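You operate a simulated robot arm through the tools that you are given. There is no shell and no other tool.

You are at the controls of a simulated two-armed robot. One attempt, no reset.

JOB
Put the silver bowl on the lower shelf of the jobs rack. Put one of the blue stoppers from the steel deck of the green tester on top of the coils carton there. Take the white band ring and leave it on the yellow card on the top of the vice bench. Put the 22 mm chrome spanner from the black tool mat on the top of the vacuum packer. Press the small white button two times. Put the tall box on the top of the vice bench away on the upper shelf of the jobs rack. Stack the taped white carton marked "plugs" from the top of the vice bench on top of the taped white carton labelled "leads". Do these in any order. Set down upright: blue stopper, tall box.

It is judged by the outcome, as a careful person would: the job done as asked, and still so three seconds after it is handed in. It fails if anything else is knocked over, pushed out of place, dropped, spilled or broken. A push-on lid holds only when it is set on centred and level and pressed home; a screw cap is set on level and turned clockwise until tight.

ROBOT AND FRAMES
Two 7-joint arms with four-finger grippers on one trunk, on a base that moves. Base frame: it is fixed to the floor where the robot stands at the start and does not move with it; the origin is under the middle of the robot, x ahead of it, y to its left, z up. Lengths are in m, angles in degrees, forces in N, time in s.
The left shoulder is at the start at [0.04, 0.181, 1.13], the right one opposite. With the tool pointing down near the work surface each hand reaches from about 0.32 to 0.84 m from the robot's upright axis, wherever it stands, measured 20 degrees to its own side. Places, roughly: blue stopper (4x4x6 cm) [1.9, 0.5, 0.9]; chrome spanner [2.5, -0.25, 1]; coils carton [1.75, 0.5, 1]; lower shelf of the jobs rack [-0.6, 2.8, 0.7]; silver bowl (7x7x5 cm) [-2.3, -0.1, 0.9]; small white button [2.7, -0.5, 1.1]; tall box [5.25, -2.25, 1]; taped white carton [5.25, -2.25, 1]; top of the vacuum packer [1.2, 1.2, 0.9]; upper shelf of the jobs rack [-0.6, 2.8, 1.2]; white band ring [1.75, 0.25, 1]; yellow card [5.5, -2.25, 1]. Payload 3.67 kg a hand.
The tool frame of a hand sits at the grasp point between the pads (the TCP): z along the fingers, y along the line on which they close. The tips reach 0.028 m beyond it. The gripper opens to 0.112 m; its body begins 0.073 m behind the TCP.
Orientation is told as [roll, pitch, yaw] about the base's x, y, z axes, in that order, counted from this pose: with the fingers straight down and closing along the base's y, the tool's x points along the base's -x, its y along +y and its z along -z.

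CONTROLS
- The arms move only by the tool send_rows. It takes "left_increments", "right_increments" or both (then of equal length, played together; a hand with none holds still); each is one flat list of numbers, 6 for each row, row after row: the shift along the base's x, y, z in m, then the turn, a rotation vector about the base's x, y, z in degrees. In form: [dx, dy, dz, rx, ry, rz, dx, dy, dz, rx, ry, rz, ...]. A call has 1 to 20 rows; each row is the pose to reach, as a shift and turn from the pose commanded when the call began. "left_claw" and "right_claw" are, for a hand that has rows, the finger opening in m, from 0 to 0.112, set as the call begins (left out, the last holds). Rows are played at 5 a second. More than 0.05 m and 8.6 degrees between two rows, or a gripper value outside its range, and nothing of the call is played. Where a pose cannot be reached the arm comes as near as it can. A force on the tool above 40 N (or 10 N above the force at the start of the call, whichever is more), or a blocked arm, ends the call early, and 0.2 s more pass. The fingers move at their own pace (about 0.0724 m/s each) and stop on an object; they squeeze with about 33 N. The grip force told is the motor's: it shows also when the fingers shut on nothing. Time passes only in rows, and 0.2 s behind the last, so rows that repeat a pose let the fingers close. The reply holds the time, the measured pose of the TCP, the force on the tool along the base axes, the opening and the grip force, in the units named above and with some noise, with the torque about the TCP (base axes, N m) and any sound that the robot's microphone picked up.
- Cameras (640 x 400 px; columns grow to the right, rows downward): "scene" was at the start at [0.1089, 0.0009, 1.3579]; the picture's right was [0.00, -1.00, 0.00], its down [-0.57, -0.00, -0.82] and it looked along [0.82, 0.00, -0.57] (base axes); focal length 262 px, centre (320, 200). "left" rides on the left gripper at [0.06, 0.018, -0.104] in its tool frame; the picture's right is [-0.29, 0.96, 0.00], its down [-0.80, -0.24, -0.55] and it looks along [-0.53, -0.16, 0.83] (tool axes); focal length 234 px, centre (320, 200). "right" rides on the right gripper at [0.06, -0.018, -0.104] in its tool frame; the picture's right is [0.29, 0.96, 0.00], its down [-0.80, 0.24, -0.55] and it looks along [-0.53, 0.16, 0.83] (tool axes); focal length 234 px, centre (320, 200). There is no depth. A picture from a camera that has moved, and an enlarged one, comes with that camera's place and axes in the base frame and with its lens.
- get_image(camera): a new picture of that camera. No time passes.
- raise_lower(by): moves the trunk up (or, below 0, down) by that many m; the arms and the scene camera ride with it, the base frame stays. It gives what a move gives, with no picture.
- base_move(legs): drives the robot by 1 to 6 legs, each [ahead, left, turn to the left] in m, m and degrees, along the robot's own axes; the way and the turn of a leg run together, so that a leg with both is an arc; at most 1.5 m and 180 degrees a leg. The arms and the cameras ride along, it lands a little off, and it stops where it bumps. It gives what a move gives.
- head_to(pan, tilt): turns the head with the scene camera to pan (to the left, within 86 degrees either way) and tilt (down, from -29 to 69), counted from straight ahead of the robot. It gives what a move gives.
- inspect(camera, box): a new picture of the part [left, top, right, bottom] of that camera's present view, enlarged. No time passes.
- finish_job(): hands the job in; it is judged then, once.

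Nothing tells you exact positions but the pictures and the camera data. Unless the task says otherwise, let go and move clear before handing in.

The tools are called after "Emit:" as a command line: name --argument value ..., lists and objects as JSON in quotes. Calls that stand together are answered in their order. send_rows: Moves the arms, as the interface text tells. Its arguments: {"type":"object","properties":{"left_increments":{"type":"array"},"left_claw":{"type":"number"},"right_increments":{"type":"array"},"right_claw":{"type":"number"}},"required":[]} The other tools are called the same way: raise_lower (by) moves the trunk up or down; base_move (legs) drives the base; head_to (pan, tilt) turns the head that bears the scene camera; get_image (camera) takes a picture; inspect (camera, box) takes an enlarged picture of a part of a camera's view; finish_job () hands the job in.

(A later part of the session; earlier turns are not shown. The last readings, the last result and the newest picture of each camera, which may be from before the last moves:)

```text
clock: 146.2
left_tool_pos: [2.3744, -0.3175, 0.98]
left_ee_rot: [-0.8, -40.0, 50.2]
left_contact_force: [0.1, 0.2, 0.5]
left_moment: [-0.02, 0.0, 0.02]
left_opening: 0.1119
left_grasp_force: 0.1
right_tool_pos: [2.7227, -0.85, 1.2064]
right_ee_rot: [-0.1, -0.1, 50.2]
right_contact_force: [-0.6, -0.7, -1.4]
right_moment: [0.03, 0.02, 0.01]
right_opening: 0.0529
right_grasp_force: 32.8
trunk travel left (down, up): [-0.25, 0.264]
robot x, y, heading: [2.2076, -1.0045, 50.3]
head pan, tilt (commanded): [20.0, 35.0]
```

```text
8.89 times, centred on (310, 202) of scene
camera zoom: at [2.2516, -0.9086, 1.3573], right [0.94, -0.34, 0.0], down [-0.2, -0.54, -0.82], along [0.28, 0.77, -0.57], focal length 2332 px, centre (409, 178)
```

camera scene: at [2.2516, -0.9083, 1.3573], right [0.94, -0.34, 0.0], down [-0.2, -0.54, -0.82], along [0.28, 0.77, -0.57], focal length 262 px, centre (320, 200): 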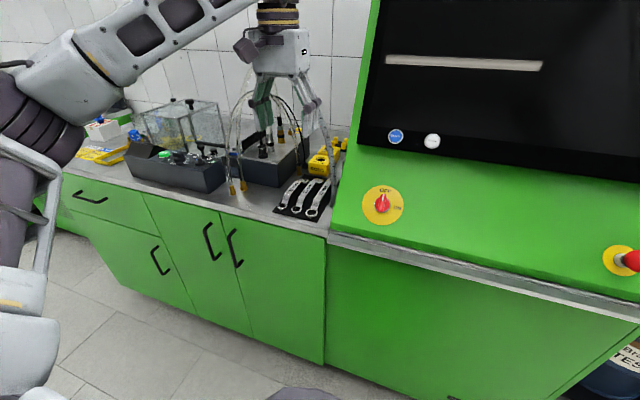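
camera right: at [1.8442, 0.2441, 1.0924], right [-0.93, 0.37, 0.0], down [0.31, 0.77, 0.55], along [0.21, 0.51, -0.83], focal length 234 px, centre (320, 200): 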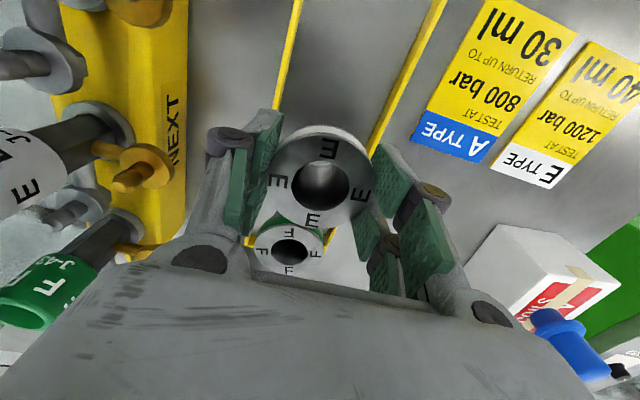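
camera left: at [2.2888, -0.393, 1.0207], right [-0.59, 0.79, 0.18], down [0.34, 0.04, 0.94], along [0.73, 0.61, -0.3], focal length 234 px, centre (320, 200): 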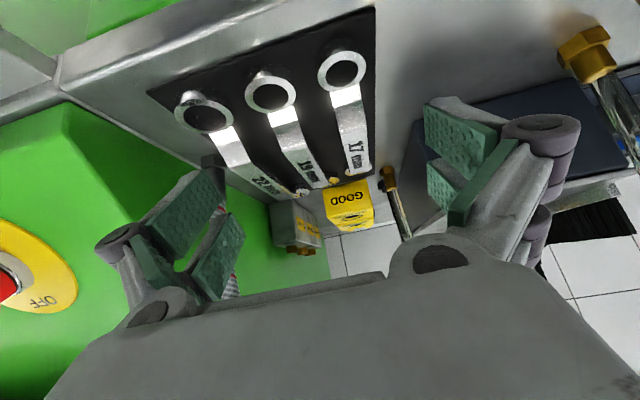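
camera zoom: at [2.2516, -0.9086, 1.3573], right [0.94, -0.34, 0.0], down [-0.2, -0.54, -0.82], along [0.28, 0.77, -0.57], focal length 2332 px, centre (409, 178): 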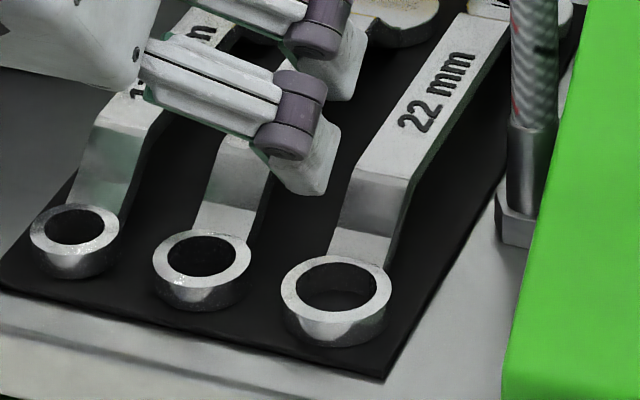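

Views are clear now. Small correction toward the ring hole and lower to ~1 cm above it, then re-check.

Emit:
send_rows --left_increments '[0.0003, -0.003, -0.008, 0, 0, 0, 0.0005, -0.0057, -0.015, 0, 0, 0, 0.0005, -0.0057, -0.015, 0, 0, 0]'

Emit:
inspect --camera "scene" --box '[280, 180, 340, 225]'

Emit:
inspect --camera "left" --box '[100, 60, 300, 260]'

```text
clock: 147.0
left_tool_pos: [2.3753, -0.3247, 0.9651]
left_ee_rot: [-0.7, -40.0, 50.2]
left_contact_force: [0.0, 0.9, 0.5]
left_moment: [-0.03, 0.02, -0.02]
left_opening: 0.112
left_grasp_force: 0.1
right_tool_pos: [2.7238, -0.8502, 1.207]
right_ee_rot: [0.0, 0.0, 50.1]
right_contact_force: [-0.4, 0.1, -1.8]
right_moment: [0.01, -0.01, -0.04]
right_opening: 0.0529
right_grasp_force: 33.0
trunk travel left (down, up): [-0.25, 0.264]
robot x, y, heading: [2.2098, -1.0061, 50.1]
head pan, tilt (commanded): [20.0, 35.0]
```

```text
8.89 times, centred on (310, 202) of scene
camera zoom: at [2.2514, -0.9085, 1.3573], right [0.94, -0.34, 0.0], down [-0.2, -0.54, -0.82], along [0.28, 0.77, -0.57], focal length 2332 px, centre (409, 178)
```

zoom: 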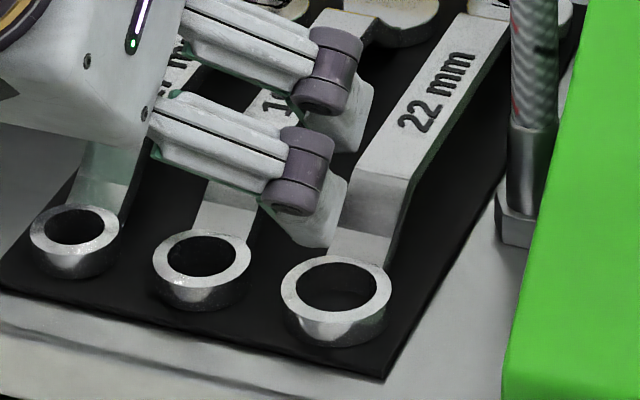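

```text
2.00 times, centred on (200, 160) of left
camera zoom: at [2.2886, -0.399, 1.0058], right [-0.59, 0.79, 0.18], down [0.34, 0.05, 0.94], along [0.73, 0.61, -0.3], focal length 468 px, centre (560, 280)
```

zoom: 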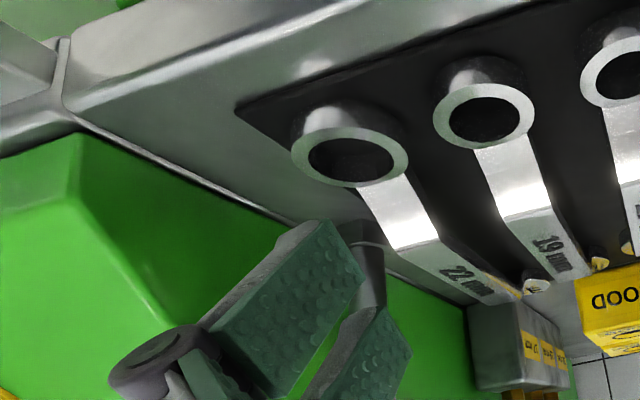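

At full opening the fingertips retract (~5 mm beyond TCP), so the fingertip is actually ~15 mm short of the hole. Shift forward, verify.

Emit:
send_rows --left_increments '[0.004, 0.007, 0, 0, 0, 0, 0.008, 0.0142, 0, 0, 0, 0, 0.008, 0.0142, -0.012, 0, 0, 0, 0.008, 0.0142, -0.012, 0, 0, 0]'

Emit:
inspect --camera "scene" --box '[280, 180, 340, 225]'

Emit:
inspect --camera "left" --box '[100, 60, 300, 260]'

```text
clock: 148.0
left_tool_pos: [2.3835, -0.3109, 0.9539]
left_ee_rot: [-0.6, -40.0, 50.1]
left_contact_force: [-0.3, -0.4, 0.2]
left_moment: [0.03, 0.0, 0.01]
left_opening: 0.1121
left_grasp_force: 0.0
right_tool_pos: [2.7232, -0.8514, 1.2071]
right_ee_rot: [0.1, 0.1, 50.1]
right_contact_force: [0.1, -0.7, -2.2]
right_moment: [-0.04, 0.02, 0.03]
right_opening: 0.0531
right_grasp_force: 33.6
trunk travel left (down, up): [-0.25, 0.264]
robot x, y, heading: [2.2076, -1.006, 50.1]
head pan, tilt (commanded): [20.0, 35.0]
```

```text
8.89 times, centred on (310, 202) of scene
camera zoom: at [2.2516, -0.9086, 1.3573], right [0.94, -0.34, 0.0], down [-0.2, -0.54, -0.82], along [0.28, 0.77, -0.57], focal length 2332 px, centre (409, 178)
```

zoom: 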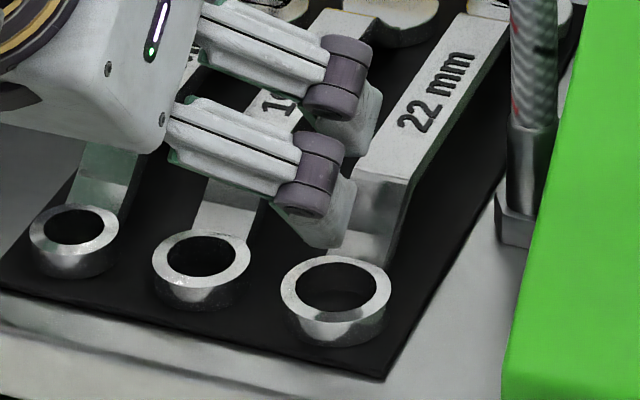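

```text
2.00 times, centred on (200, 160) of left
camera zoom: at [2.2964, -0.385, 0.9935], right [-0.59, 0.79, 0.18], down [0.34, 0.05, 0.94], along [0.73, 0.61, -0.3], focal length 468 px, centre (560, 280)
```

zoom: 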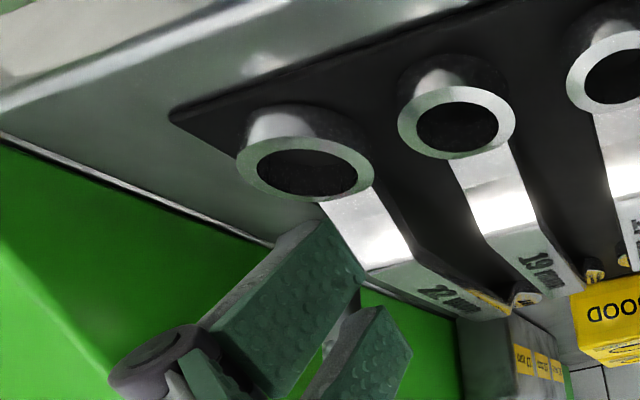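

Fingertip corner is now over the hole. Lower it in carefully.

Emit:
send_rows --left_increments '[0, 0, -0.01, 0, 0, 0, 0, 0, -0.018, 0, 0, 0, 0, 0, -0.022, 0, 0, 0, 0, 0, -0.022, 0, 0, 0]'

Emit:
inspect --camera "scene" --box '[280, 180, 340, 225]'

Emit:
inspect --camera "left" --box '[100, 60, 300, 260]'

```text
clock: 149.0
left_tool_pos: [2.3833, -0.3099, 0.9306]
left_ee_rot: [-0.6, -40.0, 50.2]
left_contact_force: [0.5, -0.8, -0.4]
left_moment: [0.01, -0.01, 0.05]
left_opening: 0.1121
left_grasp_force: 0.0
right_tool_pos: [2.7235, -0.8496, 1.2065]
right_ee_rot: [0.0, -0.1, 50.1]
right_contact_force: [0.6, 0.4, -2.4]
right_moment: [0.0, -0.01, 0.02]
right_opening: 0.0527
right_grasp_force: 33.0
trunk travel left (down, up): [-0.25, 0.264]
robot x, y, heading: [2.2085, -1.0071, 50.0]
head pan, tilt (commanded): [20.0, 35.0]
```

```text
8.89 times, centred on (310, 202) of scene
camera zoom: at [2.2515, -0.9085, 1.3573], right [0.94, -0.34, 0.0], down [-0.2, -0.54, -0.82], along [0.28, 0.77, -0.57], focal length 2332 px, centre (409, 178)
```

zoom: 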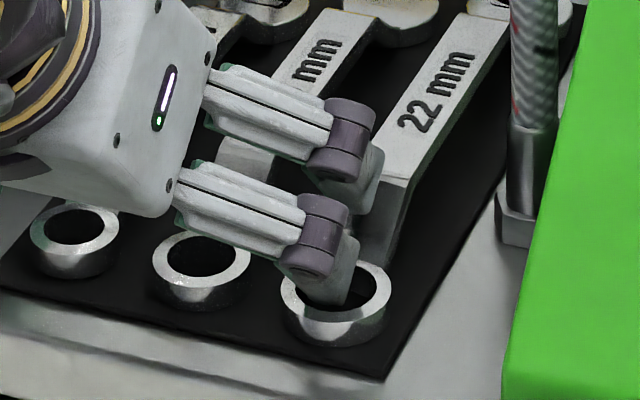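

```text
2.00 times, centred on (200, 160) of left
camera zoom: at [2.2971, -0.3847, 0.9712], right [-0.59, 0.79, 0.18], down [0.34, 0.05, 0.94], along [0.73, 0.61, -0.3], focal length 468 px, centre (560, 280)
```

zoom: 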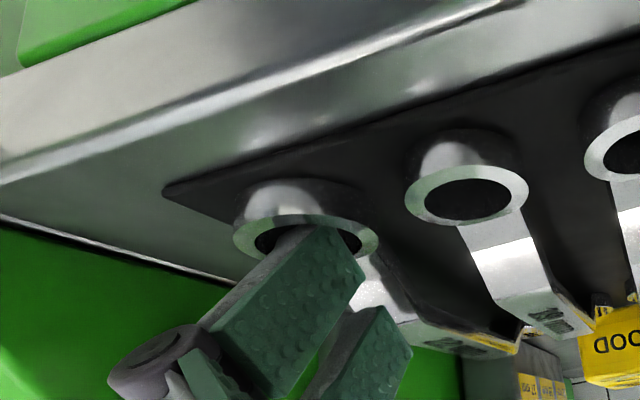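

The fingertip is inside the 22 mm ring. Now drag the spanner slowly about 9 cm toward me.

Emit:
send_rows --left_increments '[-0.004, -0.0046, -0.002, 0, 0, 0, -0.0096, -0.0115, -0.002, 0, 0, 0, -0.016, -0.0192, -0.002, 0, 0, 0, -0.0224, -0.0268, -0.002, 0, 0, 0, -0.0288, -0.0345, -0.002, 0, 0, 0, -0.0353, -0.0422, -0.002, 0, 0, 0, -0.0353, -0.0422, -0.002, 0, 0, 0]'

Emit:
inspect --camera "scene" --box '[260, 170, 350, 240]'

```text
clock: 150.6
left_tool_pos: [2.3479, -0.3534, 0.9281]
left_ee_rot: [-0.5, -39.9, 50.3]
left_contact_force: [-0.2, -0.1, 0.2]
left_moment: [0.0, 0.0, -0.01]
left_opening: 0.1118
left_grasp_force: 0.1
right_tool_pos: [2.7238, -0.8511, 1.2067]
right_ee_rot: [0.1, 0.0, 50.1]
right_contact_force: [-0.2, -0.1, -2.2]
right_moment: [0.02, -0.03, -0.02]
right_opening: 0.053
right_grasp_force: 33.3
trunk travel left (down, up): [-0.25, 0.264]
robot x, y, heading: [2.2066, -1.0063, 50.1]
head pan, tilt (commanded): [20.0, 35.0]
```

```text
5.71 times, centred on (305, 205) of scene
camera zoom: at [2.2516, -0.9084, 1.3572], right [0.94, -0.34, 0.0], down [-0.2, -0.54, -0.82], along [0.28, 0.77, -0.57], focal length 1499 px, centre (406, 171)
```

zoom: 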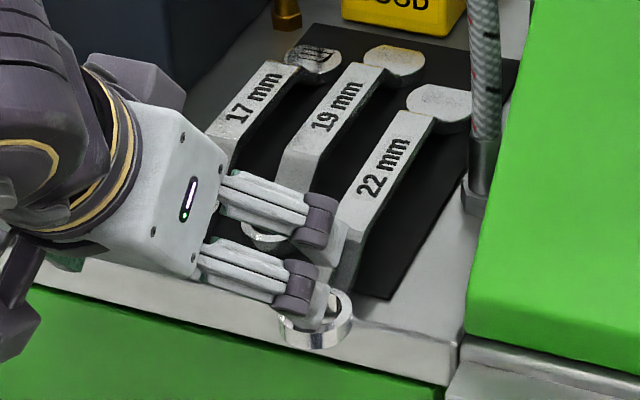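

The drag works. Pull 1.5 cm more, then nudge forward 4 mm to free the fingertip and lift out.

Emit:
send_rows --left_increments '[-0.0048, -0.0057, 0, 0, 0, 0, -0.0096, -0.0115, 0, 0, 0, 0, -0.0096, -0.0115, 0, 0, 0, 0, -0.0064, -0.0077, 0, 0, 0, 0, -0.0064, -0.0077, 0.015, 0, 0, 0, -0.0064, -0.0077, 0.04, 0, 0, 0, -0.0064, -0.0077, 0.07, 0, 0, 0, -0.0064, -0.0077, 0.07, 0, 0, 0]'

Emit:
inspect --camera "scene" --box '[260, 170, 350, 240]'

Emit:
get_image --camera "left"

```text
clock: 152.4
left_tool_pos: [2.3412, -0.3605, 0.9981]
left_ee_rot: [-0.6, -39.9, 50.1]
left_contact_force: [0.1, 0.2, -0.2]
left_moment: [0.04, -0.02, -0.01]
left_opening: 0.1119
left_grasp_force: 0.0
right_tool_pos: [2.7234, -0.8507, 1.2072]
right_ee_rot: [0.1, 0.0, 50.1]
right_contact_force: [-0.1, 0.4, -2.7]
right_moment: [-0.02, -0.01, 0.0]
right_opening: 0.0529
right_grasp_force: 32.6
trunk travel left (down, up): [-0.25, 0.264]
robot x, y, heading: [2.2042, -1.0067, 50.1]
head pan, tilt (commanded): [20.0, 35.0]
```

```text
5.71 times, centred on (305, 205) of scene
camera zoom: at [2.2515, -0.9083, 1.3572], right [0.94, -0.34, 0.0], down [-0.2, -0.54, -0.82], along [0.28, 0.77, -0.57], focal length 1499 px, centre (406, 171)
```

zoom: 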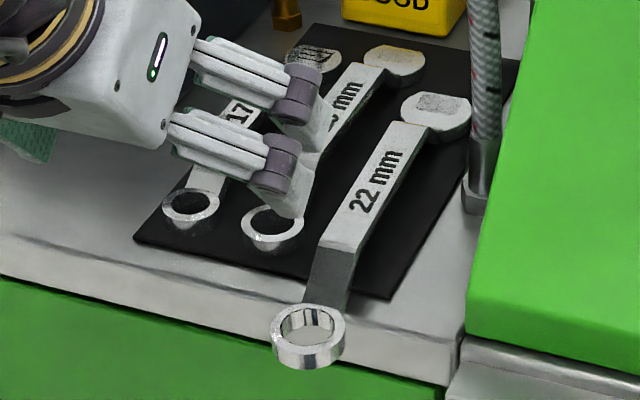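

```text
taken
camera left: at [2.2538, -0.4346, 1.0386], right [-0.59, 0.79, 0.18], down [0.34, 0.05, 0.94], along [0.73, 0.61, -0.3], focal length 234 px, centre (320, 200)
```

left: 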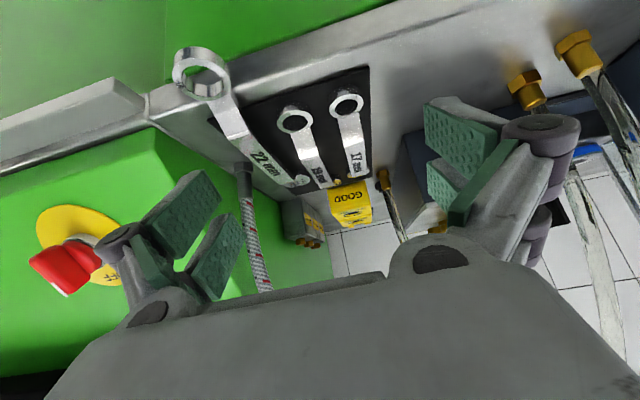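

The spanner has been drawn clear of the hose (ring end overhanging the deck edge, stable). Now reorient the hand to near vertical above the shaft with a narrow opening.

Emit:
send_rows --left_increments '[0, 0, 0.03, -4.5, 3.7, 0, 0.01, 0, 0.06, -9, 7.5, 0, 0.025, -0.002, 0.07, -13.5, 11.2, 0, 0.04, -0.003, 0.07, -18, 15, 0, 0.06, -0.005, 0.07, -22.5, 18.7, 0, 0.0788, -0.0072, 0.06, -26.9, 22.4, 0, 0.0788, -0.0072, 0.03, -26.9, 22.4, 0, 0.0788, -0.0072, 0.03, -26.9, 22.4, 0]' --left_claw 0.045

Emit:
get_image --camera "left"

Emit:
inspect --camera "scene" --box '[260, 150, 350, 240]'

```text
clock: 154.2
left_tool_pos: [2.4235, -0.3688, 1.0312]
left_ee_rot: [-0.7, -4.9, 50.2]
left_contact_force: [0.4, 0.1, 0.6]
left_moment: [-0.02, 0.01, 0.01]
left_opening: 0.045
left_grasp_force: 0.1
right_tool_pos: [2.7233, -0.851, 1.2063]
right_ee_rot: [0.0, -0.1, 50.1]
right_contact_force: [-1.1, -0.9, -2.1]
right_moment: [-0.01, 0.0, 0.0]
right_opening: 0.0529
right_grasp_force: 32.5
trunk travel left (down, up): [-0.25, 0.264]
robot x, y, heading: [2.2086, -1.008, 50.3]
head pan, tilt (commanded): [20.0, 35.0]
```

```text
taken
camera left: at [2.3647, -0.4098, 1.128], right [-0.55, 0.83, 0.01], down [0.66, 0.42, 0.62], along [0.51, 0.35, -0.78], focal length 234 px, centre (320, 200)
```

left: 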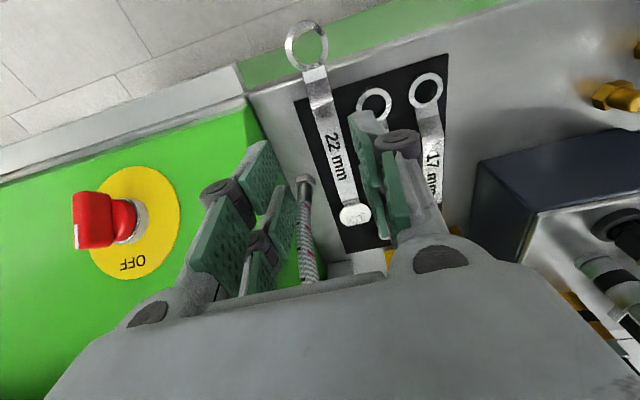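

```text
4.44 times, centred on (305, 195) of scene
camera zoom: at [2.2521, -0.9089, 1.3573], right [0.94, -0.34, 0.0], down [-0.2, -0.54, -0.82], along [0.28, 0.77, -0.57], focal length 1166 px, centre (387, 222)
```

zoom: 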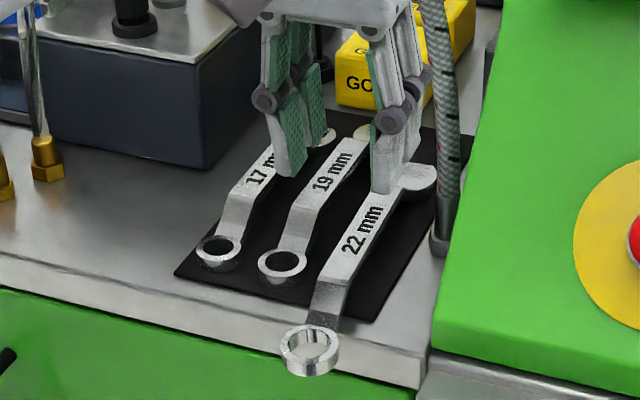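

Shaft is ~5 mm left of centre. Correct, narrow to 36 mm, and lower to the shaft.

Emit:
send_rows --left_increments '[-0.0042, 0.0035, -0.02, 0, 0, 0, -0.0042, 0.0035, -0.045, 0, 0, 0, -0.0042, 0.0035, -0.045, 0, 0, 0]' --left_claw 0.036

Emit:
get_image --camera "left"

Emit:
inspect --camera "left" --box '[230, 40, 430, 260]'

Emit:
inspect --camera "scene" --box '[260, 150, 350, 240]'

```text
clock: 155.0
left_tool_pos: [2.4174, -0.3631, 0.9856]
left_ee_rot: [-0.6, -5.0, 50.2]
left_contact_force: [-0.4, -0.8, 0.1]
left_moment: [-0.03, -0.01, 0.04]
left_opening: 0.0358
left_grasp_force: 0.0
right_tool_pos: [2.7228, -0.8513, 1.2062]
right_ee_rot: [0.0, -0.1, 50.2]
right_contact_force: [0.2, 0.4, -1.6]
right_moment: [0.05, -0.02, 0.0]
right_opening: 0.0527
right_grasp_force: 32.7
trunk travel left (down, up): [-0.25, 0.264]
robot x, y, heading: [2.2091, -1.0099, 50.3]
head pan, tilt (commanded): [20.0, 35.0]
```

```text
taken
camera left: at [2.3588, -0.4039, 1.0823], right [-0.55, 0.83, 0.01], down [0.66, 0.42, 0.62], along [0.51, 0.35, -0.78], focal length 234 px, centre (320, 200)
```

left: 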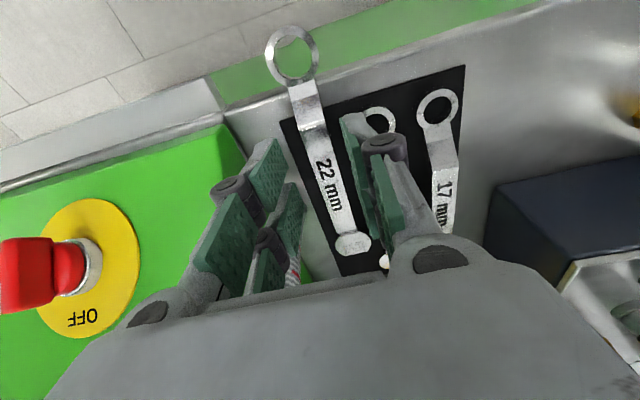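

```text
1.82 times, centred on (330, 150) of left
camera zoom: at [2.3588, -0.4039, 1.0823], right [-0.55, 0.83, 0.01], down [0.66, 0.42, 0.62], along [0.51, 0.35, -0.78], focal length 426 px, centre (302, 291)
```

zoom: 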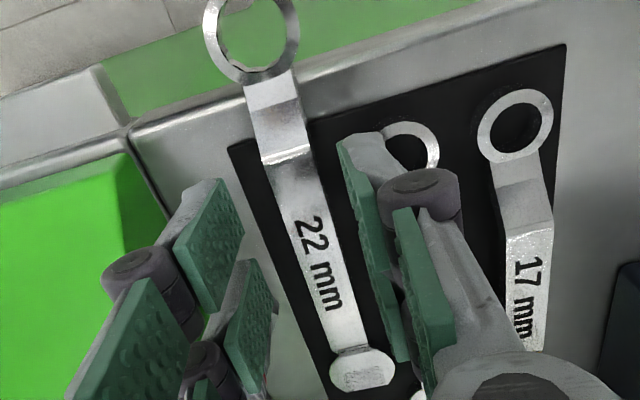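

```text
4.44 times, centred on (305, 195) of scene
camera zoom: at [2.2514, -0.9087, 1.3573], right [0.94, -0.34, 0.0], down [-0.2, -0.54, -0.82], along [0.28, 0.77, -0.57], focal length 1166 px, centre (387, 222)
```

zoom: 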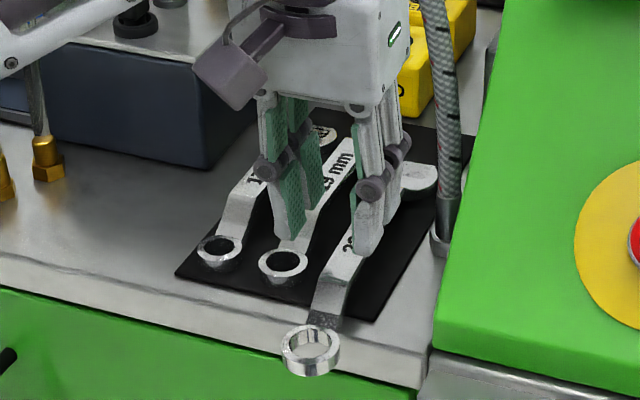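

Nearly centred; adjust 2.5 mm and lower to grip height.

Emit:
send_rows --left_increments '[0.0019, -0.0016, -0.013, 0, 0, 0, 0.0019, -0.0016, -0.027, 0, 0, 0, 0.0019, -0.0016, -0.0396, 0, 0, 0, 0.0019, -0.0016, -0.0396, 0, 0, 0]'

Emit:
inspect --camera "left" --box '[230, 40, 430, 260]'

Emit:
inspect --camera "scene" --box '[260, 150, 350, 240]'

```text
clock: 156.0
left_tool_pos: [2.4181, -0.3644, 0.9447]
left_ee_rot: [-0.6, -5.0, 50.2]
left_contact_force: [0.1, 1.0, -0.6]
left_moment: [0.0, -0.05, 0.03]
left_opening: 0.0359
left_grasp_force: 0.2
right_tool_pos: [2.7224, -0.8503, 1.2066]
right_ee_rot: [0.0, 0.0, 50.0]
right_contact_force: [0.3, 0.2, -1.8]
right_moment: [0.01, 0.0, 0.02]
right_opening: 0.0528
right_grasp_force: 33.3
trunk travel left (down, up): [-0.25, 0.264]
robot x, y, heading: [2.2077, -1.0076, 50.2]
head pan, tilt (commanded): [20.0, 35.0]
```

```text
1.82 times, centred on (330, 150) of left
camera zoom: at [2.3598, -0.4061, 1.042], right [-0.55, 0.83, 0.01], down [0.66, 0.42, 0.62], along [0.51, 0.35, -0.78], focal length 426 px, centre (302, 291)
```

zoom: 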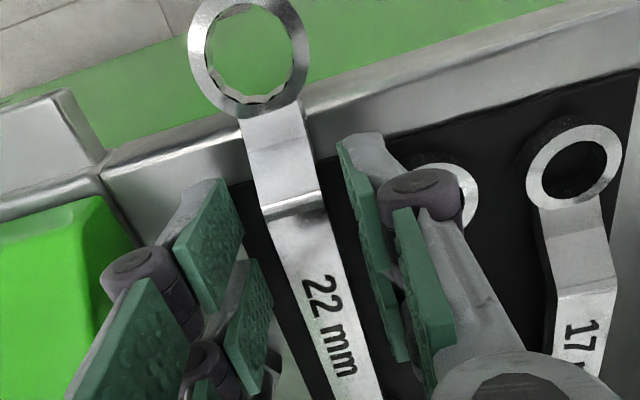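

```text
4.44 times, centred on (305, 195) of scene
camera zoom: at [2.2516, -0.9086, 1.3573], right [0.94, -0.34, 0.0], down [-0.2, -0.54, -0.82], along [0.28, 0.77, -0.57], focal length 1166 px, centre (387, 222)
```

zoom: 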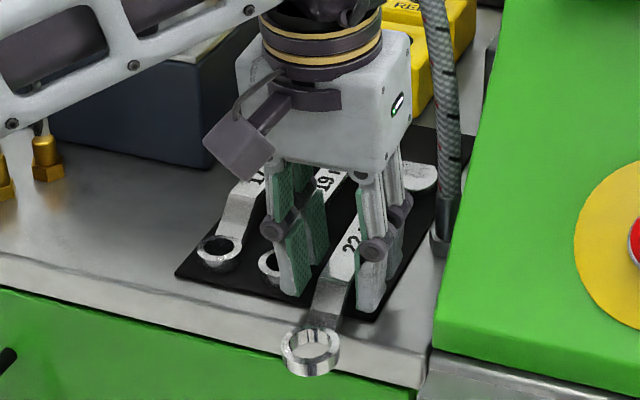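

The shaft is between the pads and clear of the hose and the 19 mm spanner. Close.

Emit:
send_rows --left_increments '[0, 0, 0, 0, 0, 0, 0, 0, 0, 0, 0, 0, 0, 0, 0, 0, 0, 0]' --left_claw 0.0

Emit:
send_rows --left_increments '[0, 0, 0.005, 0, 0, 0, 0, 0, 0.012, 0, 0, 0, 0, 0, 0.02, 0, 0, 0, 0, 0, 0.03, 0, 0, 0, 0, 0, 0.03, 0, 0, 0]'

Emit:
inspect --camera "left" --box '[230, 40, 430, 260]'

Emit:
inspect --camera "scene" --box '[260, 150, 350, 240]'

```text
clock: 156.8
left_tool_pos: [2.4171, -0.365, 0.9449]
left_ee_rot: [-0.7, -5.0, 50.2]
left_contact_force: [-1.1, 0.2, -0.1]
left_moment: [0.04, 0.01, 0.11]
left_opening: 0.0211
left_grasp_force: 32.9
right_tool_pos: [2.7222, -0.8506, 1.2065]
right_ee_rot: [0.0, 0.0, 50.1]
right_contact_force: [-0.7, 0.0, -1.9]
right_moment: [-0.02, -0.01, 0.0]
right_opening: 0.0527
right_grasp_force: 32.7
trunk travel left (down, up): [-0.25, 0.264]
robot x, y, heading: [2.2102, -1.0086, 50.1]
head pan, tilt (commanded): [20.0, 35.0]
```

```text
clock: 158.0
left_tool_pos: [2.4179, -0.3652, 0.9759]
left_ee_rot: [-0.6, -4.9, 50.2]
left_contact_force: [0.3, 1.1, -1.9]
left_moment: [-0.09, 0.07, -0.03]
left_opening: 0.0213
left_grasp_force: 32.9
right_tool_pos: [2.7226, -0.8516, 1.2061]
right_ee_rot: [-0.1, 0.0, 50.1]
right_contact_force: [-0.1, 0.1, -2.2]
right_moment: [-0.01, 0.03, -0.01]
right_opening: 0.0526
right_grasp_force: 33.0
trunk travel left (down, up): [-0.25, 0.264]
robot x, y, heading: [2.2062, -1.0106, 49.9]
head pan, tilt (commanded): [20.0, 35.0]
```

```text
1.82 times, centred on (330, 150) of left
camera zoom: at [2.3602, -0.406, 1.0724], right [-0.55, 0.83, 0.01], down [0.66, 0.42, 0.62], along [0.51, 0.35, -0.78], focal length 426 px, centre (302, 291)
```

zoom: 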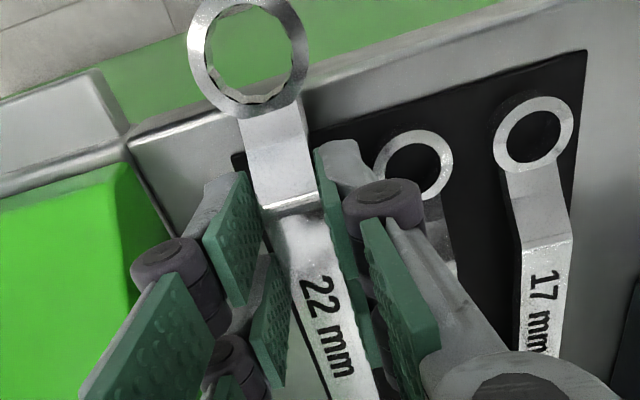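

```text
4.44 times, centred on (305, 195) of scene
camera zoom: at [2.2517, -0.9081, 1.3572], right [0.94, -0.34, 0.0], down [-0.2, -0.54, -0.82], along [0.28, 0.77, -0.57], focal length 1166 px, centre (387, 222)
```

zoom: 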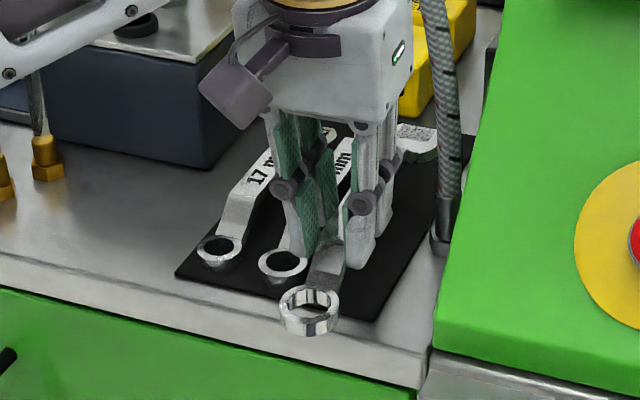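

Spanner is gripped level. Since the hose leans over its far end, I move it slightly left, then straight back out, before lifting.

Emit:
send_rows --left_increments '[0, 0, 0.012, 0, 0, 0, -0.0153, 0.0128, 0.014, 0, 0, 0, -0.0345, -0.0102, 0.014, 0, 0, 0, -0.0601, -0.0409, 0.016, 0, 0, 0, -0.0858, -0.0716, 0.02, 0, 0, 0, -0.1115, -0.1023, 0.03, 0, 0, 0, -0.1115, -0.1023, 0.03, 0, 0, 0]'

Emit:
get_image --camera "scene"

Emit:
get_image --camera "left"

```text
clock: 159.6
left_tool_pos: [2.3065, -0.4666, 1.0052]
left_ee_rot: [-0.7, -4.9, 50.2]
left_contact_force: [-0.3, 1.1, -2.8]
left_moment: [-0.08, 0.12, 0.01]
left_opening: 0.0214
left_grasp_force: 33.0
right_tool_pos: [2.7251, -0.8497, 1.2064]
right_ee_rot: [0.0, 0.1, 50.1]
right_contact_force: [0.9, 0.3, -1.9]
right_moment: [-0.03, 0.02, -0.02]
right_opening: 0.0526
right_grasp_force: 33.3
trunk travel left (down, up): [-0.25, 0.264]
robot x, y, heading: [2.2096, -1.0085, 50.0]
head pan, tilt (commanded): [20.0, 35.0]
```

```text
taken
camera scene: at [2.2524, -0.9075, 1.3571], right [0.94, -0.34, 0.0], down [-0.2, -0.54, -0.82], along [0.28, 0.77, -0.57], focal length 262 px, centre (320, 200)
```

scene: 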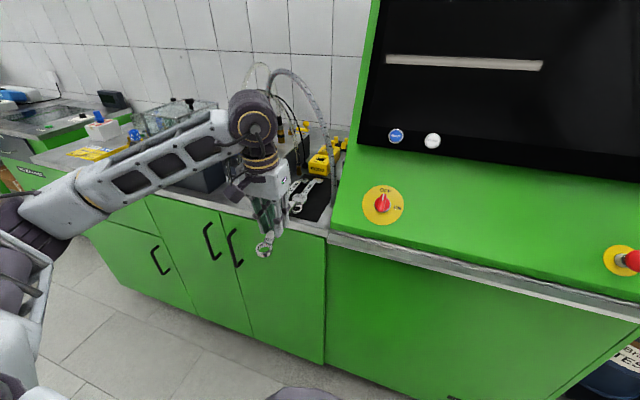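

```text
taken
camera left: at [2.2481, -0.5074, 1.1023], right [-0.55, 0.83, 0.01], down [0.66, 0.42, 0.62], along [0.51, 0.35, -0.78], focal length 234 px, centre (320, 200)
```

left: 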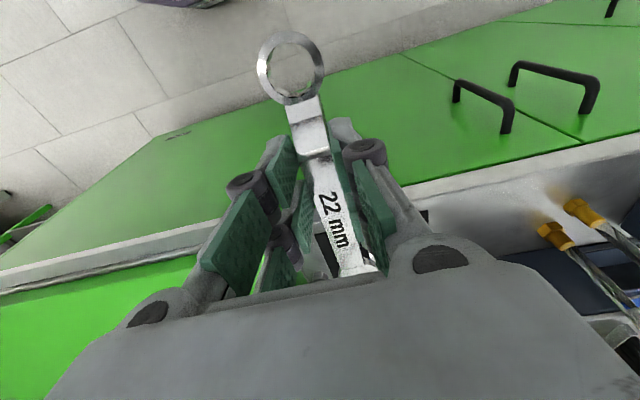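

Spanner is in the left hand; the other two are undisturbed. Back away and drive left to the vacuum packer.

Emit:
base_move --legs '[[-0.3, 0, 0], [0, 1.4, 0], [0, 0.5, 0]]'

Emit:
head_to --pan 0 --tilt 30

Emit:
get_image --camera "scene"

```text
clock: 170.9
left_tool_pos: [0.6822, 0.4923, 1.0044]
left_ee_rot: [-0.7, -4.9, 50.2]
left_contact_force: [0.5, 0.3, -2.5]
left_moment: [-0.12, 0.08, -0.02]
left_opening: 0.0212
left_grasp_force: 32.5
right_tool_pos: [1.1006, 0.1085, 1.206]
right_ee_rot: [0.1, 0.1, 50.1]
right_contact_force: [0.2, -0.2, -1.4]
right_moment: [-0.01, -0.02, -0.01]
right_opening: 0.0528
right_grasp_force: 33.0
trunk travel left (down, up): [-0.25, 0.264]
robot x, y, heading: [0.5821, -0.0483, 50.0]
head pan, tilt (commanded): [20.0, 35.0]
```

```text
clock: 171.7
left_tool_pos: [0.6822, 0.4903, 1.0047]
left_ee_rot: [-0.5, -4.8, 50.4]
left_contact_force: [0.4, 0.8, -2.8]
left_moment: [-0.09, 0.08, 0.01]
left_opening: 0.0218
left_grasp_force: 32.9
right_tool_pos: [1.1001, 0.1069, 1.207]
right_ee_rot: [0.0, 0.0, 50.1]
right_contact_force: [-0.4, -0.5, -1.8]
right_moment: [-0.03, -0.02, 0.03]
right_opening: 0.0526
right_grasp_force: 32.9
trunk travel left (down, up): [-0.25, 0.264]
robot x, y, heading: [0.5867, -0.0488, 49.9]
head pan, tilt (commanded): [0.0, 30.0]
```

```text
taken
camera scene: at [0.6563, 0.036, 1.365], right [0.77, -0.64, 0.0], down [-0.32, -0.38, -0.87], along [0.55, 0.66, -0.5], focal length 262 px, centre (320, 200)
```

scene: 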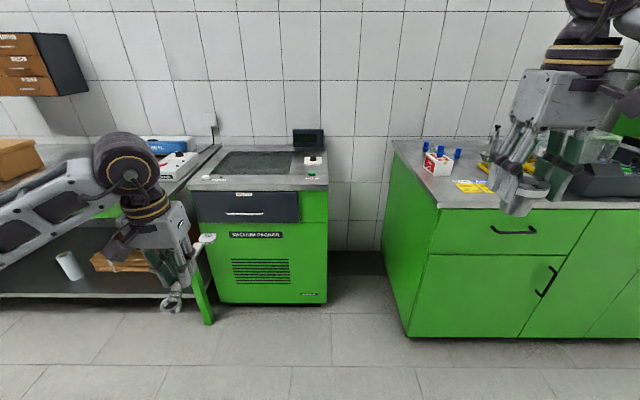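

Emit:
inspect --camera "scene" --box '[170, 110, 350, 230]'

```text
3.33 times, centred on (260, 170) of scene
camera zoom: at [0.6563, 0.036, 1.365], right [0.77, -0.64, 0.0], down [-0.32, -0.38, -0.87], along [0.55, 0.66, -0.5], focal length 874 px, centre (520, 300)
```

zoom: 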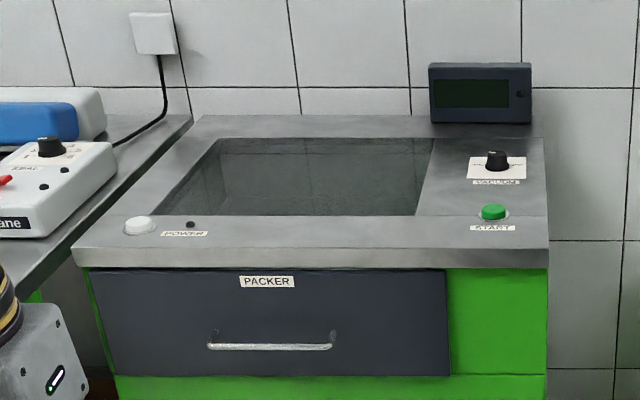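

The packer's front steel rim (between POWER and START) is a free strip ~8 cm deep — a good place for the spanner laid sideways. I raise the left hand, then shift left and approach.

Emit:
send_rows --left_increments '[0, 0, 0.04, 0, 0, 0, 0, 0, 0.08, 0, 0, 0, 0, 0, 0.12, 0, 0, 0, 0, 0, 0.16, 0, 0, 0, 0, 0, 0.16, 0, 0, 0]'

Emit:
base_move --legs '[[0, 0.18, 2], [0.42, 0, 0]]'

Emit:
head_to --pan 0 --tilt 42

Emit:
get_image --camera "scene"

```text
clock: 172.9
left_tool_pos: [0.6811, 0.4918, 1.1665]
left_ee_rot: [-0.6, -5.0, 50.4]
left_contact_force: [-0.6, -0.5, -1.7]
left_moment: [-0.09, 0.05, -0.01]
left_opening: 0.0214
left_grasp_force: 33.0
right_tool_pos: [1.0992, 0.1067, 1.207]
right_ee_rot: [0.0, 0.0, 50.1]
right_contact_force: [-0.5, -0.2, -0.6]
right_moment: [-0.02, 0.03, 0.0]
right_opening: 0.053
right_grasp_force: 32.7
trunk travel left (down, up): [-0.25, 0.264]
robot x, y, heading: [0.5828, -0.0445, 50.0]
head pan, tilt (commanded): [0.0, 30.0]
```

```text
clock: 176.7
left_tool_pos: [0.7759, 0.9381, 1.1655]
left_ee_rot: [-0.6, -4.8, 52.4]
left_contact_force: [-1.5, -0.2, -2.0]
left_moment: [-0.11, 0.09, -0.01]
left_opening: 0.0216
left_grasp_force: 32.9
right_tool_pos: [1.209, 0.5723, 1.2069]
right_ee_rot: [0.1, 0.0, 52.4]
right_contact_force: [0.0, 0.5, -1.2]
right_moment: [0.0, 0.03, 0.0]
right_opening: 0.0528
right_grasp_force: 32.9
trunk travel left (down, up): [-0.25, 0.264]
robot x, y, heading: [0.6978, 0.3938, 52.4]
head pan, tilt (commanded): [0.0, 30.0]
```

```text
clock: 177.4
left_tool_pos: [0.7767, 0.9379, 1.1661]
left_ee_rot: [-0.6, -4.9, 52.5]
left_contact_force: [0.3, 0.8, -1.9]
left_moment: [-0.07, 0.1, 0.0]
left_opening: 0.0213
left_grasp_force: 32.9
right_tool_pos: [1.2072, 0.5704, 1.2056]
right_ee_rot: [0.0, 0.0, 52.4]
right_contact_force: [-0.7, -0.5, -0.8]
right_moment: [-0.01, 0.01, 0.01]
right_opening: 0.0529
right_grasp_force: 33.0
trunk travel left (down, up): [-0.25, 0.264]
robot x, y, heading: [0.7038, 0.3964, 52.6]
head pan, tilt (commanded): [0.0, 42.0]
```

```text
taken
camera scene: at [0.7635, 0.4768, 1.3468], right [0.79, -0.61, 0.0], down [-0.41, -0.53, -0.74], along [0.45, 0.59, -0.67], focal length 262 px, centre (320, 200)
```

scene: 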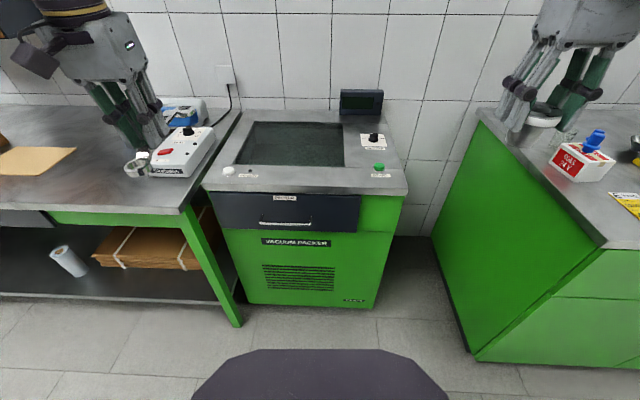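

Emit:
inspect --camera "scene" --box '[190, 80, 420, 230]'

```text
2.67 times, centred on (305, 155) of scene
camera zoom: at [0.7635, 0.4768, 1.3468], right [0.79, -0.61, 0.0], down [-0.41, -0.53, -0.74], along [0.45, 0.59, -0.67], focal length 700 px, centre (360, 320)
```

zoom: 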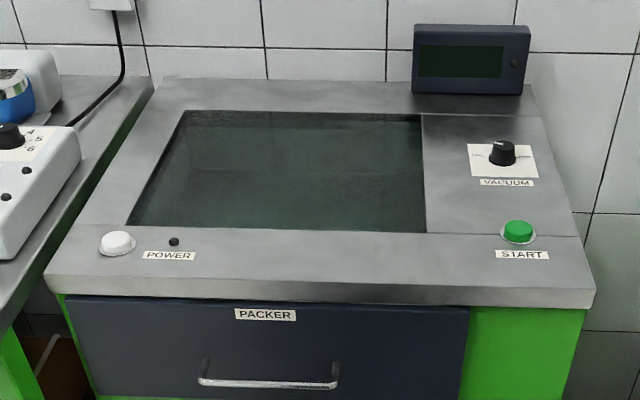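

Packer top is at about z 0.845; the free front rim strip is centred about 0.77 m ahead. I move 12 cm closer, centre the left hand in front, and yaw the spanner sideways.

Emit:
base_move --legs '[[0.12, 0, 0]]'

Emit:
send_rows --left_increments '[0.036, -0.0186, 0, 0, 0, 0, 0.072, -0.0373, 0, 0, 0, 0, 0.108, -0.0559, 0, 0, 0, 0, 0.144, -0.0745, 0, 0, 0, 0, 0.18, -0.093, 0, 0, 0, 0, 0.217, -0.112, 0, 0, 0, 0, 0.2528, -0.1304, 0, 0, 0, 0, 0.2528, -0.1304, 0, 0, 0, 0]'

Emit:
send_rows --left_increments '[0, 0, 0, 0, 0, 8.2, 0, 0, 0, 0, 0, 16.4, 0, 0, 0, 0, 0, 24.6, 0, 0, 0, 0, 0, 32.8, 0, 0, 0, 0, 0, 41, 0, 0, 0, 0, 0, 49.2, 0, 0, 0, 0, 0, 57.4, 0, 0, 0, 0, 0, 65.6, 0, 0, 0, 0, 0, 73.8, 0, 0, 0, 0, 0, 82, 0, 0, 0, 0, 0, 90, 0, 0, 0, 0, 0, 90]'

Emit:
get_image --camera "scene"

Emit:
get_image --camera "left"

```text
clock: 178.7
left_tool_pos: [0.8486, 1.0322, 1.1652]
left_ee_rot: [-0.6, -4.9, 52.4]
left_contact_force: [0.4, 1.0, -2.1]
left_moment: [-0.12, 0.11, -0.01]
left_opening: 0.0212
left_grasp_force: 32.6
right_tool_pos: [1.28, 0.6658, 1.2066]
right_ee_rot: [0.1, 0.0, 52.5]
right_contact_force: [0.5, -0.7, -2.3]
right_moment: [-0.02, 0.03, -0.01]
right_opening: 0.0528
right_grasp_force: 32.4
trunk travel left (down, up): [-0.25, 0.264]
robot x, y, heading: [0.7715, 0.4902, 52.3]
head pan, tilt (commanded): [0.0, 42.0]
```

```text
clock: 180.5
left_tool_pos: [1.1003, 0.9041, 1.1646]
left_ee_rot: [-0.6, -5.0, 52.5]
left_contact_force: [-0.2, 0.7, -2.4]
left_moment: [-0.07, 0.06, 0.02]
left_opening: 0.0213
left_grasp_force: 33.1
right_tool_pos: [1.2806, 0.6651, 1.2079]
right_ee_rot: [0.0, 0.0, 52.5]
right_contact_force: [-0.3, -0.4, -3.2]
right_moment: [-0.01, -0.03, -0.01]
right_opening: 0.0526
right_grasp_force: 33.1
trunk travel left (down, up): [-0.25, 0.264]
robot x, y, heading: [0.7696, 0.4876, 52.5]
head pan, tilt (commanded): [0.0, 42.0]
```

```text
clock: 183.1
left_tool_pos: [1.1011, 0.9026, 1.1665]
left_ee_rot: [-0.7, -5.0, 142.6]
left_contact_force: [-0.2, -0.2, -1.8]
left_moment: [-0.05, -0.1, -0.01]
left_opening: 0.0213
left_grasp_force: 32.9
right_tool_pos: [1.2803, 0.6646, 1.2072]
right_ee_rot: [-0.1, 0.1, 52.3]
right_contact_force: [0.0, 0.0, -2.1]
right_moment: [0.01, 0.0, 0.0]
right_opening: 0.0527
right_grasp_force: 33.1
trunk travel left (down, up): [-0.25, 0.264]
robot x, y, heading: [0.775, 0.4895, 52.3]
head pan, tilt (commanded): [0.0, 42.0]
```

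```text
taken
camera scene: at [0.8362, 0.5709, 1.3467], right [0.79, -0.61, 0.0], down [-0.41, -0.53, -0.74], along [0.45, 0.59, -0.67], focal length 262 px, centre (320, 200)
```

scene: 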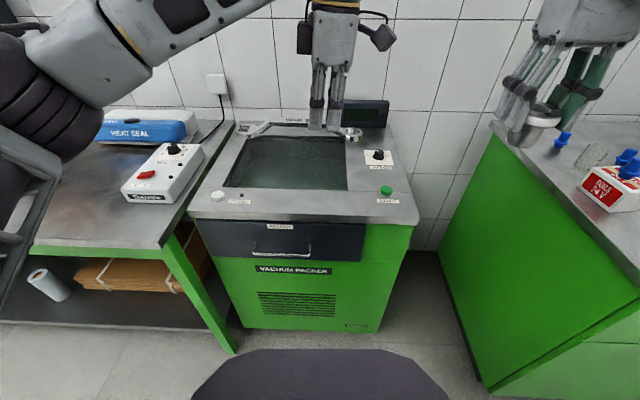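

```text
taken
camera left: at [1.145, 0.8443, 1.2631], right [-0.81, -0.59, 0.01], down [-0.45, 0.64, 0.62], along [-0.37, 0.5, -0.78], focal length 234 px, centre (320, 200)
```

left: 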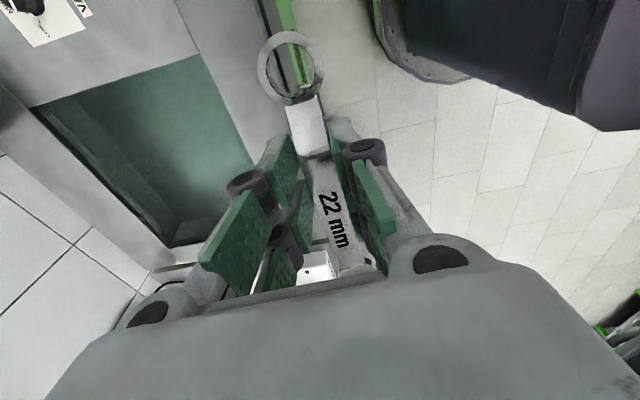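

Spanner is sideways. Move forward over the rim and check alignment.

Emit:
send_rows --left_increments '[0.018, 0.024, -0.01, 0, 0, 0, 0.0366, 0.0476, -0.04, 0, 0, 0, 0.055, 0.0714, -0.07, 0, 0, 0, 0.0731, 0.0952, -0.11, 0, 0, 0, 0.0731, 0.0952, -0.15, 0, 0, 0, 0.0731, 0.0952, -0.19, 0, 0, 0, 0.0731, 0.0952, -0.19, 0, 0, 0]'

Emit:
get_image --camera "scene"

Emit:
inspect --camera "scene" --box '[200, 130, 420, 260]'

Emit:
get_image --camera "left"

```text
clock: 184.7
left_tool_pos: [1.1764, 0.9955, 0.975]
left_ee_rot: [-0.7, -5.0, 142.4]
left_contact_force: [0.3, 0.0, -1.9]
left_moment: [-0.06, -0.09, 0.0]
left_opening: 0.0214
left_grasp_force: 32.6
right_tool_pos: [1.2812, 0.6642, 1.2061]
right_ee_rot: [0.1, 0.0, 52.5]
right_contact_force: [-0.8, 0.7, -2.3]
right_moment: [0.03, 0.04, 0.05]
right_opening: 0.0527
right_grasp_force: 32.8
trunk travel left (down, up): [-0.25, 0.264]
robot x, y, heading: [0.7705, 0.4878, 52.2]
head pan, tilt (commanded): [0.0, 42.0]
```

```text
taken
camera scene: at [0.8362, 0.5705, 1.3468], right [0.79, -0.61, 0.0], down [-0.41, -0.53, -0.74], along [0.45, 0.59, -0.67], focal length 262 px, centre (320, 200)
```

scene: 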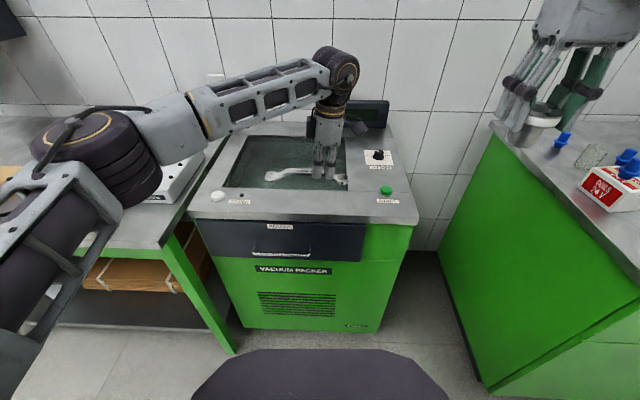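

```text
2.91 times, centred on (310, 195) of scene
camera zoom: at [0.8362, 0.5705, 1.3468], right [0.79, -0.61, 0.0], down [-0.41, -0.53, -0.74], along [0.45, 0.59, -0.67], focal length 763 px, centre (349, 214)
```

zoom: 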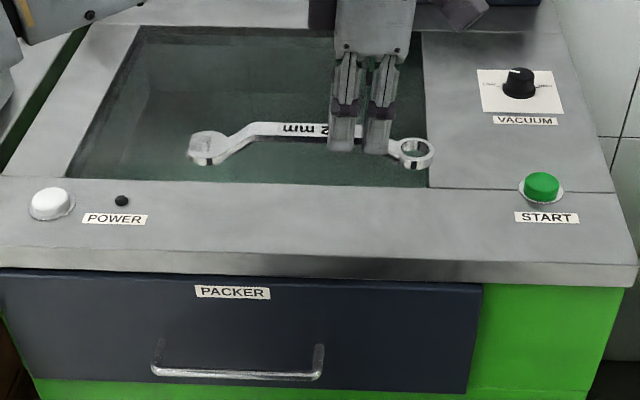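

```text
taken
camera left: at [1.2185, 0.9377, 1.0719], right [-0.81, -0.58, 0.01], down [-0.45, 0.64, 0.62], along [-0.37, 0.5, -0.78], focal length 234 px, centre (320, 200)
```

left: 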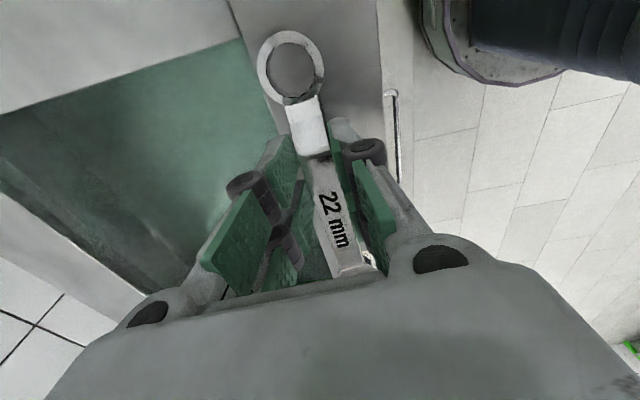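

Projected landing is centred on the front rim, clear of POWER and START. Lower toward the surface.

Emit:
send_rows --left_increments '[0, 0, -0.03, 0, 0, 0, 0, 0, -0.055, 0, 0, 0, 0, 0, -0.07, 0, 0, 0, 0, 0, -0.076, 0, 0, 0, 0, 0, -0.076, 0, 0, 0]'

Emit:
inspect --camera "scene" --box '[200, 130, 420, 260]'

```text
clock: 185.9
left_tool_pos: [1.1758, 0.995, 0.9028]
left_ee_rot: [-1.0, -4.9, 142.6]
left_contact_force: [4.0, 7.5, 35.9]
left_moment: [0.62, 0.4, 0.08]
left_opening: 0.0217
left_grasp_force: 32.9
right_tool_pos: [1.28, 0.6632, 1.208]
right_ee_rot: [0.1, -0.1, 52.4]
right_contact_force: [0.2, 0.0, -2.2]
right_moment: [-0.01, 0.0, 0.02]
right_opening: 0.0528
right_grasp_force: 33.1
trunk travel left (down, up): [-0.25, 0.264]
robot x, y, heading: [0.7737, 0.4897, 52.4]
head pan, tilt (commanded): [0.0, 42.0]
```

```text
2.91 times, centred on (310, 195) of scene
camera zoom: at [0.8349, 0.5691, 1.3471], right [0.79, -0.61, 0.0], down [-0.41, -0.53, -0.74], along [0.45, 0.59, -0.67], focal length 763 px, centre (349, 214)
```

zoom: 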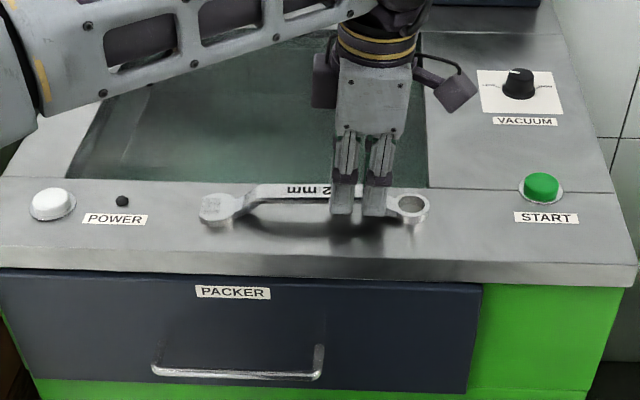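

It touches the rim (top ≈0.86). I lift 1 cm, shift 2 cm toward me for a safer margin from the basin, then set it down gently.

Emit:
send_rows --left_increments '[0, 0, 0.01, 0, 0, 0, 0, 0, 0.016, 0, 0, 0, -0.006, -0.008, 0.016, 0, 0, 0, -0.0122, -0.0159, 0.016, 0, 0, 0, -0.0122, -0.0159, 0.01, 0, 0, 0, -0.0122, -0.0159, 0.006, 0, 0, 0, -0.0122, -0.0159, 0.004, 0, 0, 0, -0.0122, -0.0159, 0.004, 0, 0, 0]'

Emit:
inspect --camera "scene" --box '[200, 130, 420, 260]'

```text
clock: 187.7
left_tool_pos: [1.1629, 0.981, 0.903]
left_ee_rot: [-0.6, -4.9, 142.5]
left_contact_force: [0.2, -0.5, -2.0]
left_moment: [-0.05, -0.07, -0.06]
left_opening: 0.0212
left_grasp_force: 33.1
right_tool_pos: [1.2801, 0.6654, 1.2064]
right_ee_rot: [0.0, -0.1, 52.4]
right_contact_force: [0.0, 0.3, -2.0]
right_moment: [0.01, -0.03, 0.01]
right_opening: 0.0528
right_grasp_force: 32.5
trunk travel left (down, up): [-0.25, 0.264]
robot x, y, heading: [0.7709, 0.49, 52.2]
head pan, tilt (commanded): [0.0, 42.0]
```

```text
2.91 times, centred on (310, 195) of scene
camera zoom: at [0.8364, 0.571, 1.3467], right [0.79, -0.61, 0.0], down [-0.41, -0.53, -0.74], along [0.45, 0.59, -0.67], focal length 763 px, centre (349, 214)
```

zoom: 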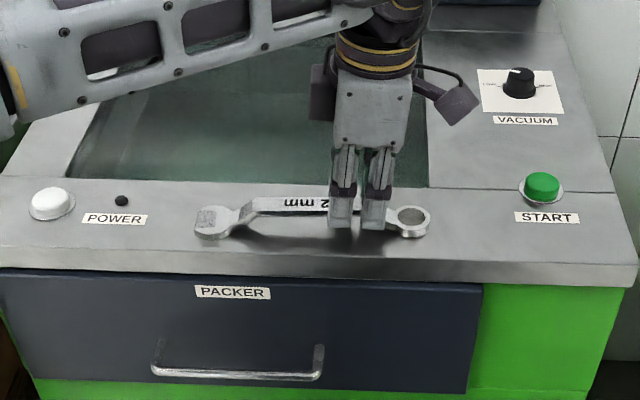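

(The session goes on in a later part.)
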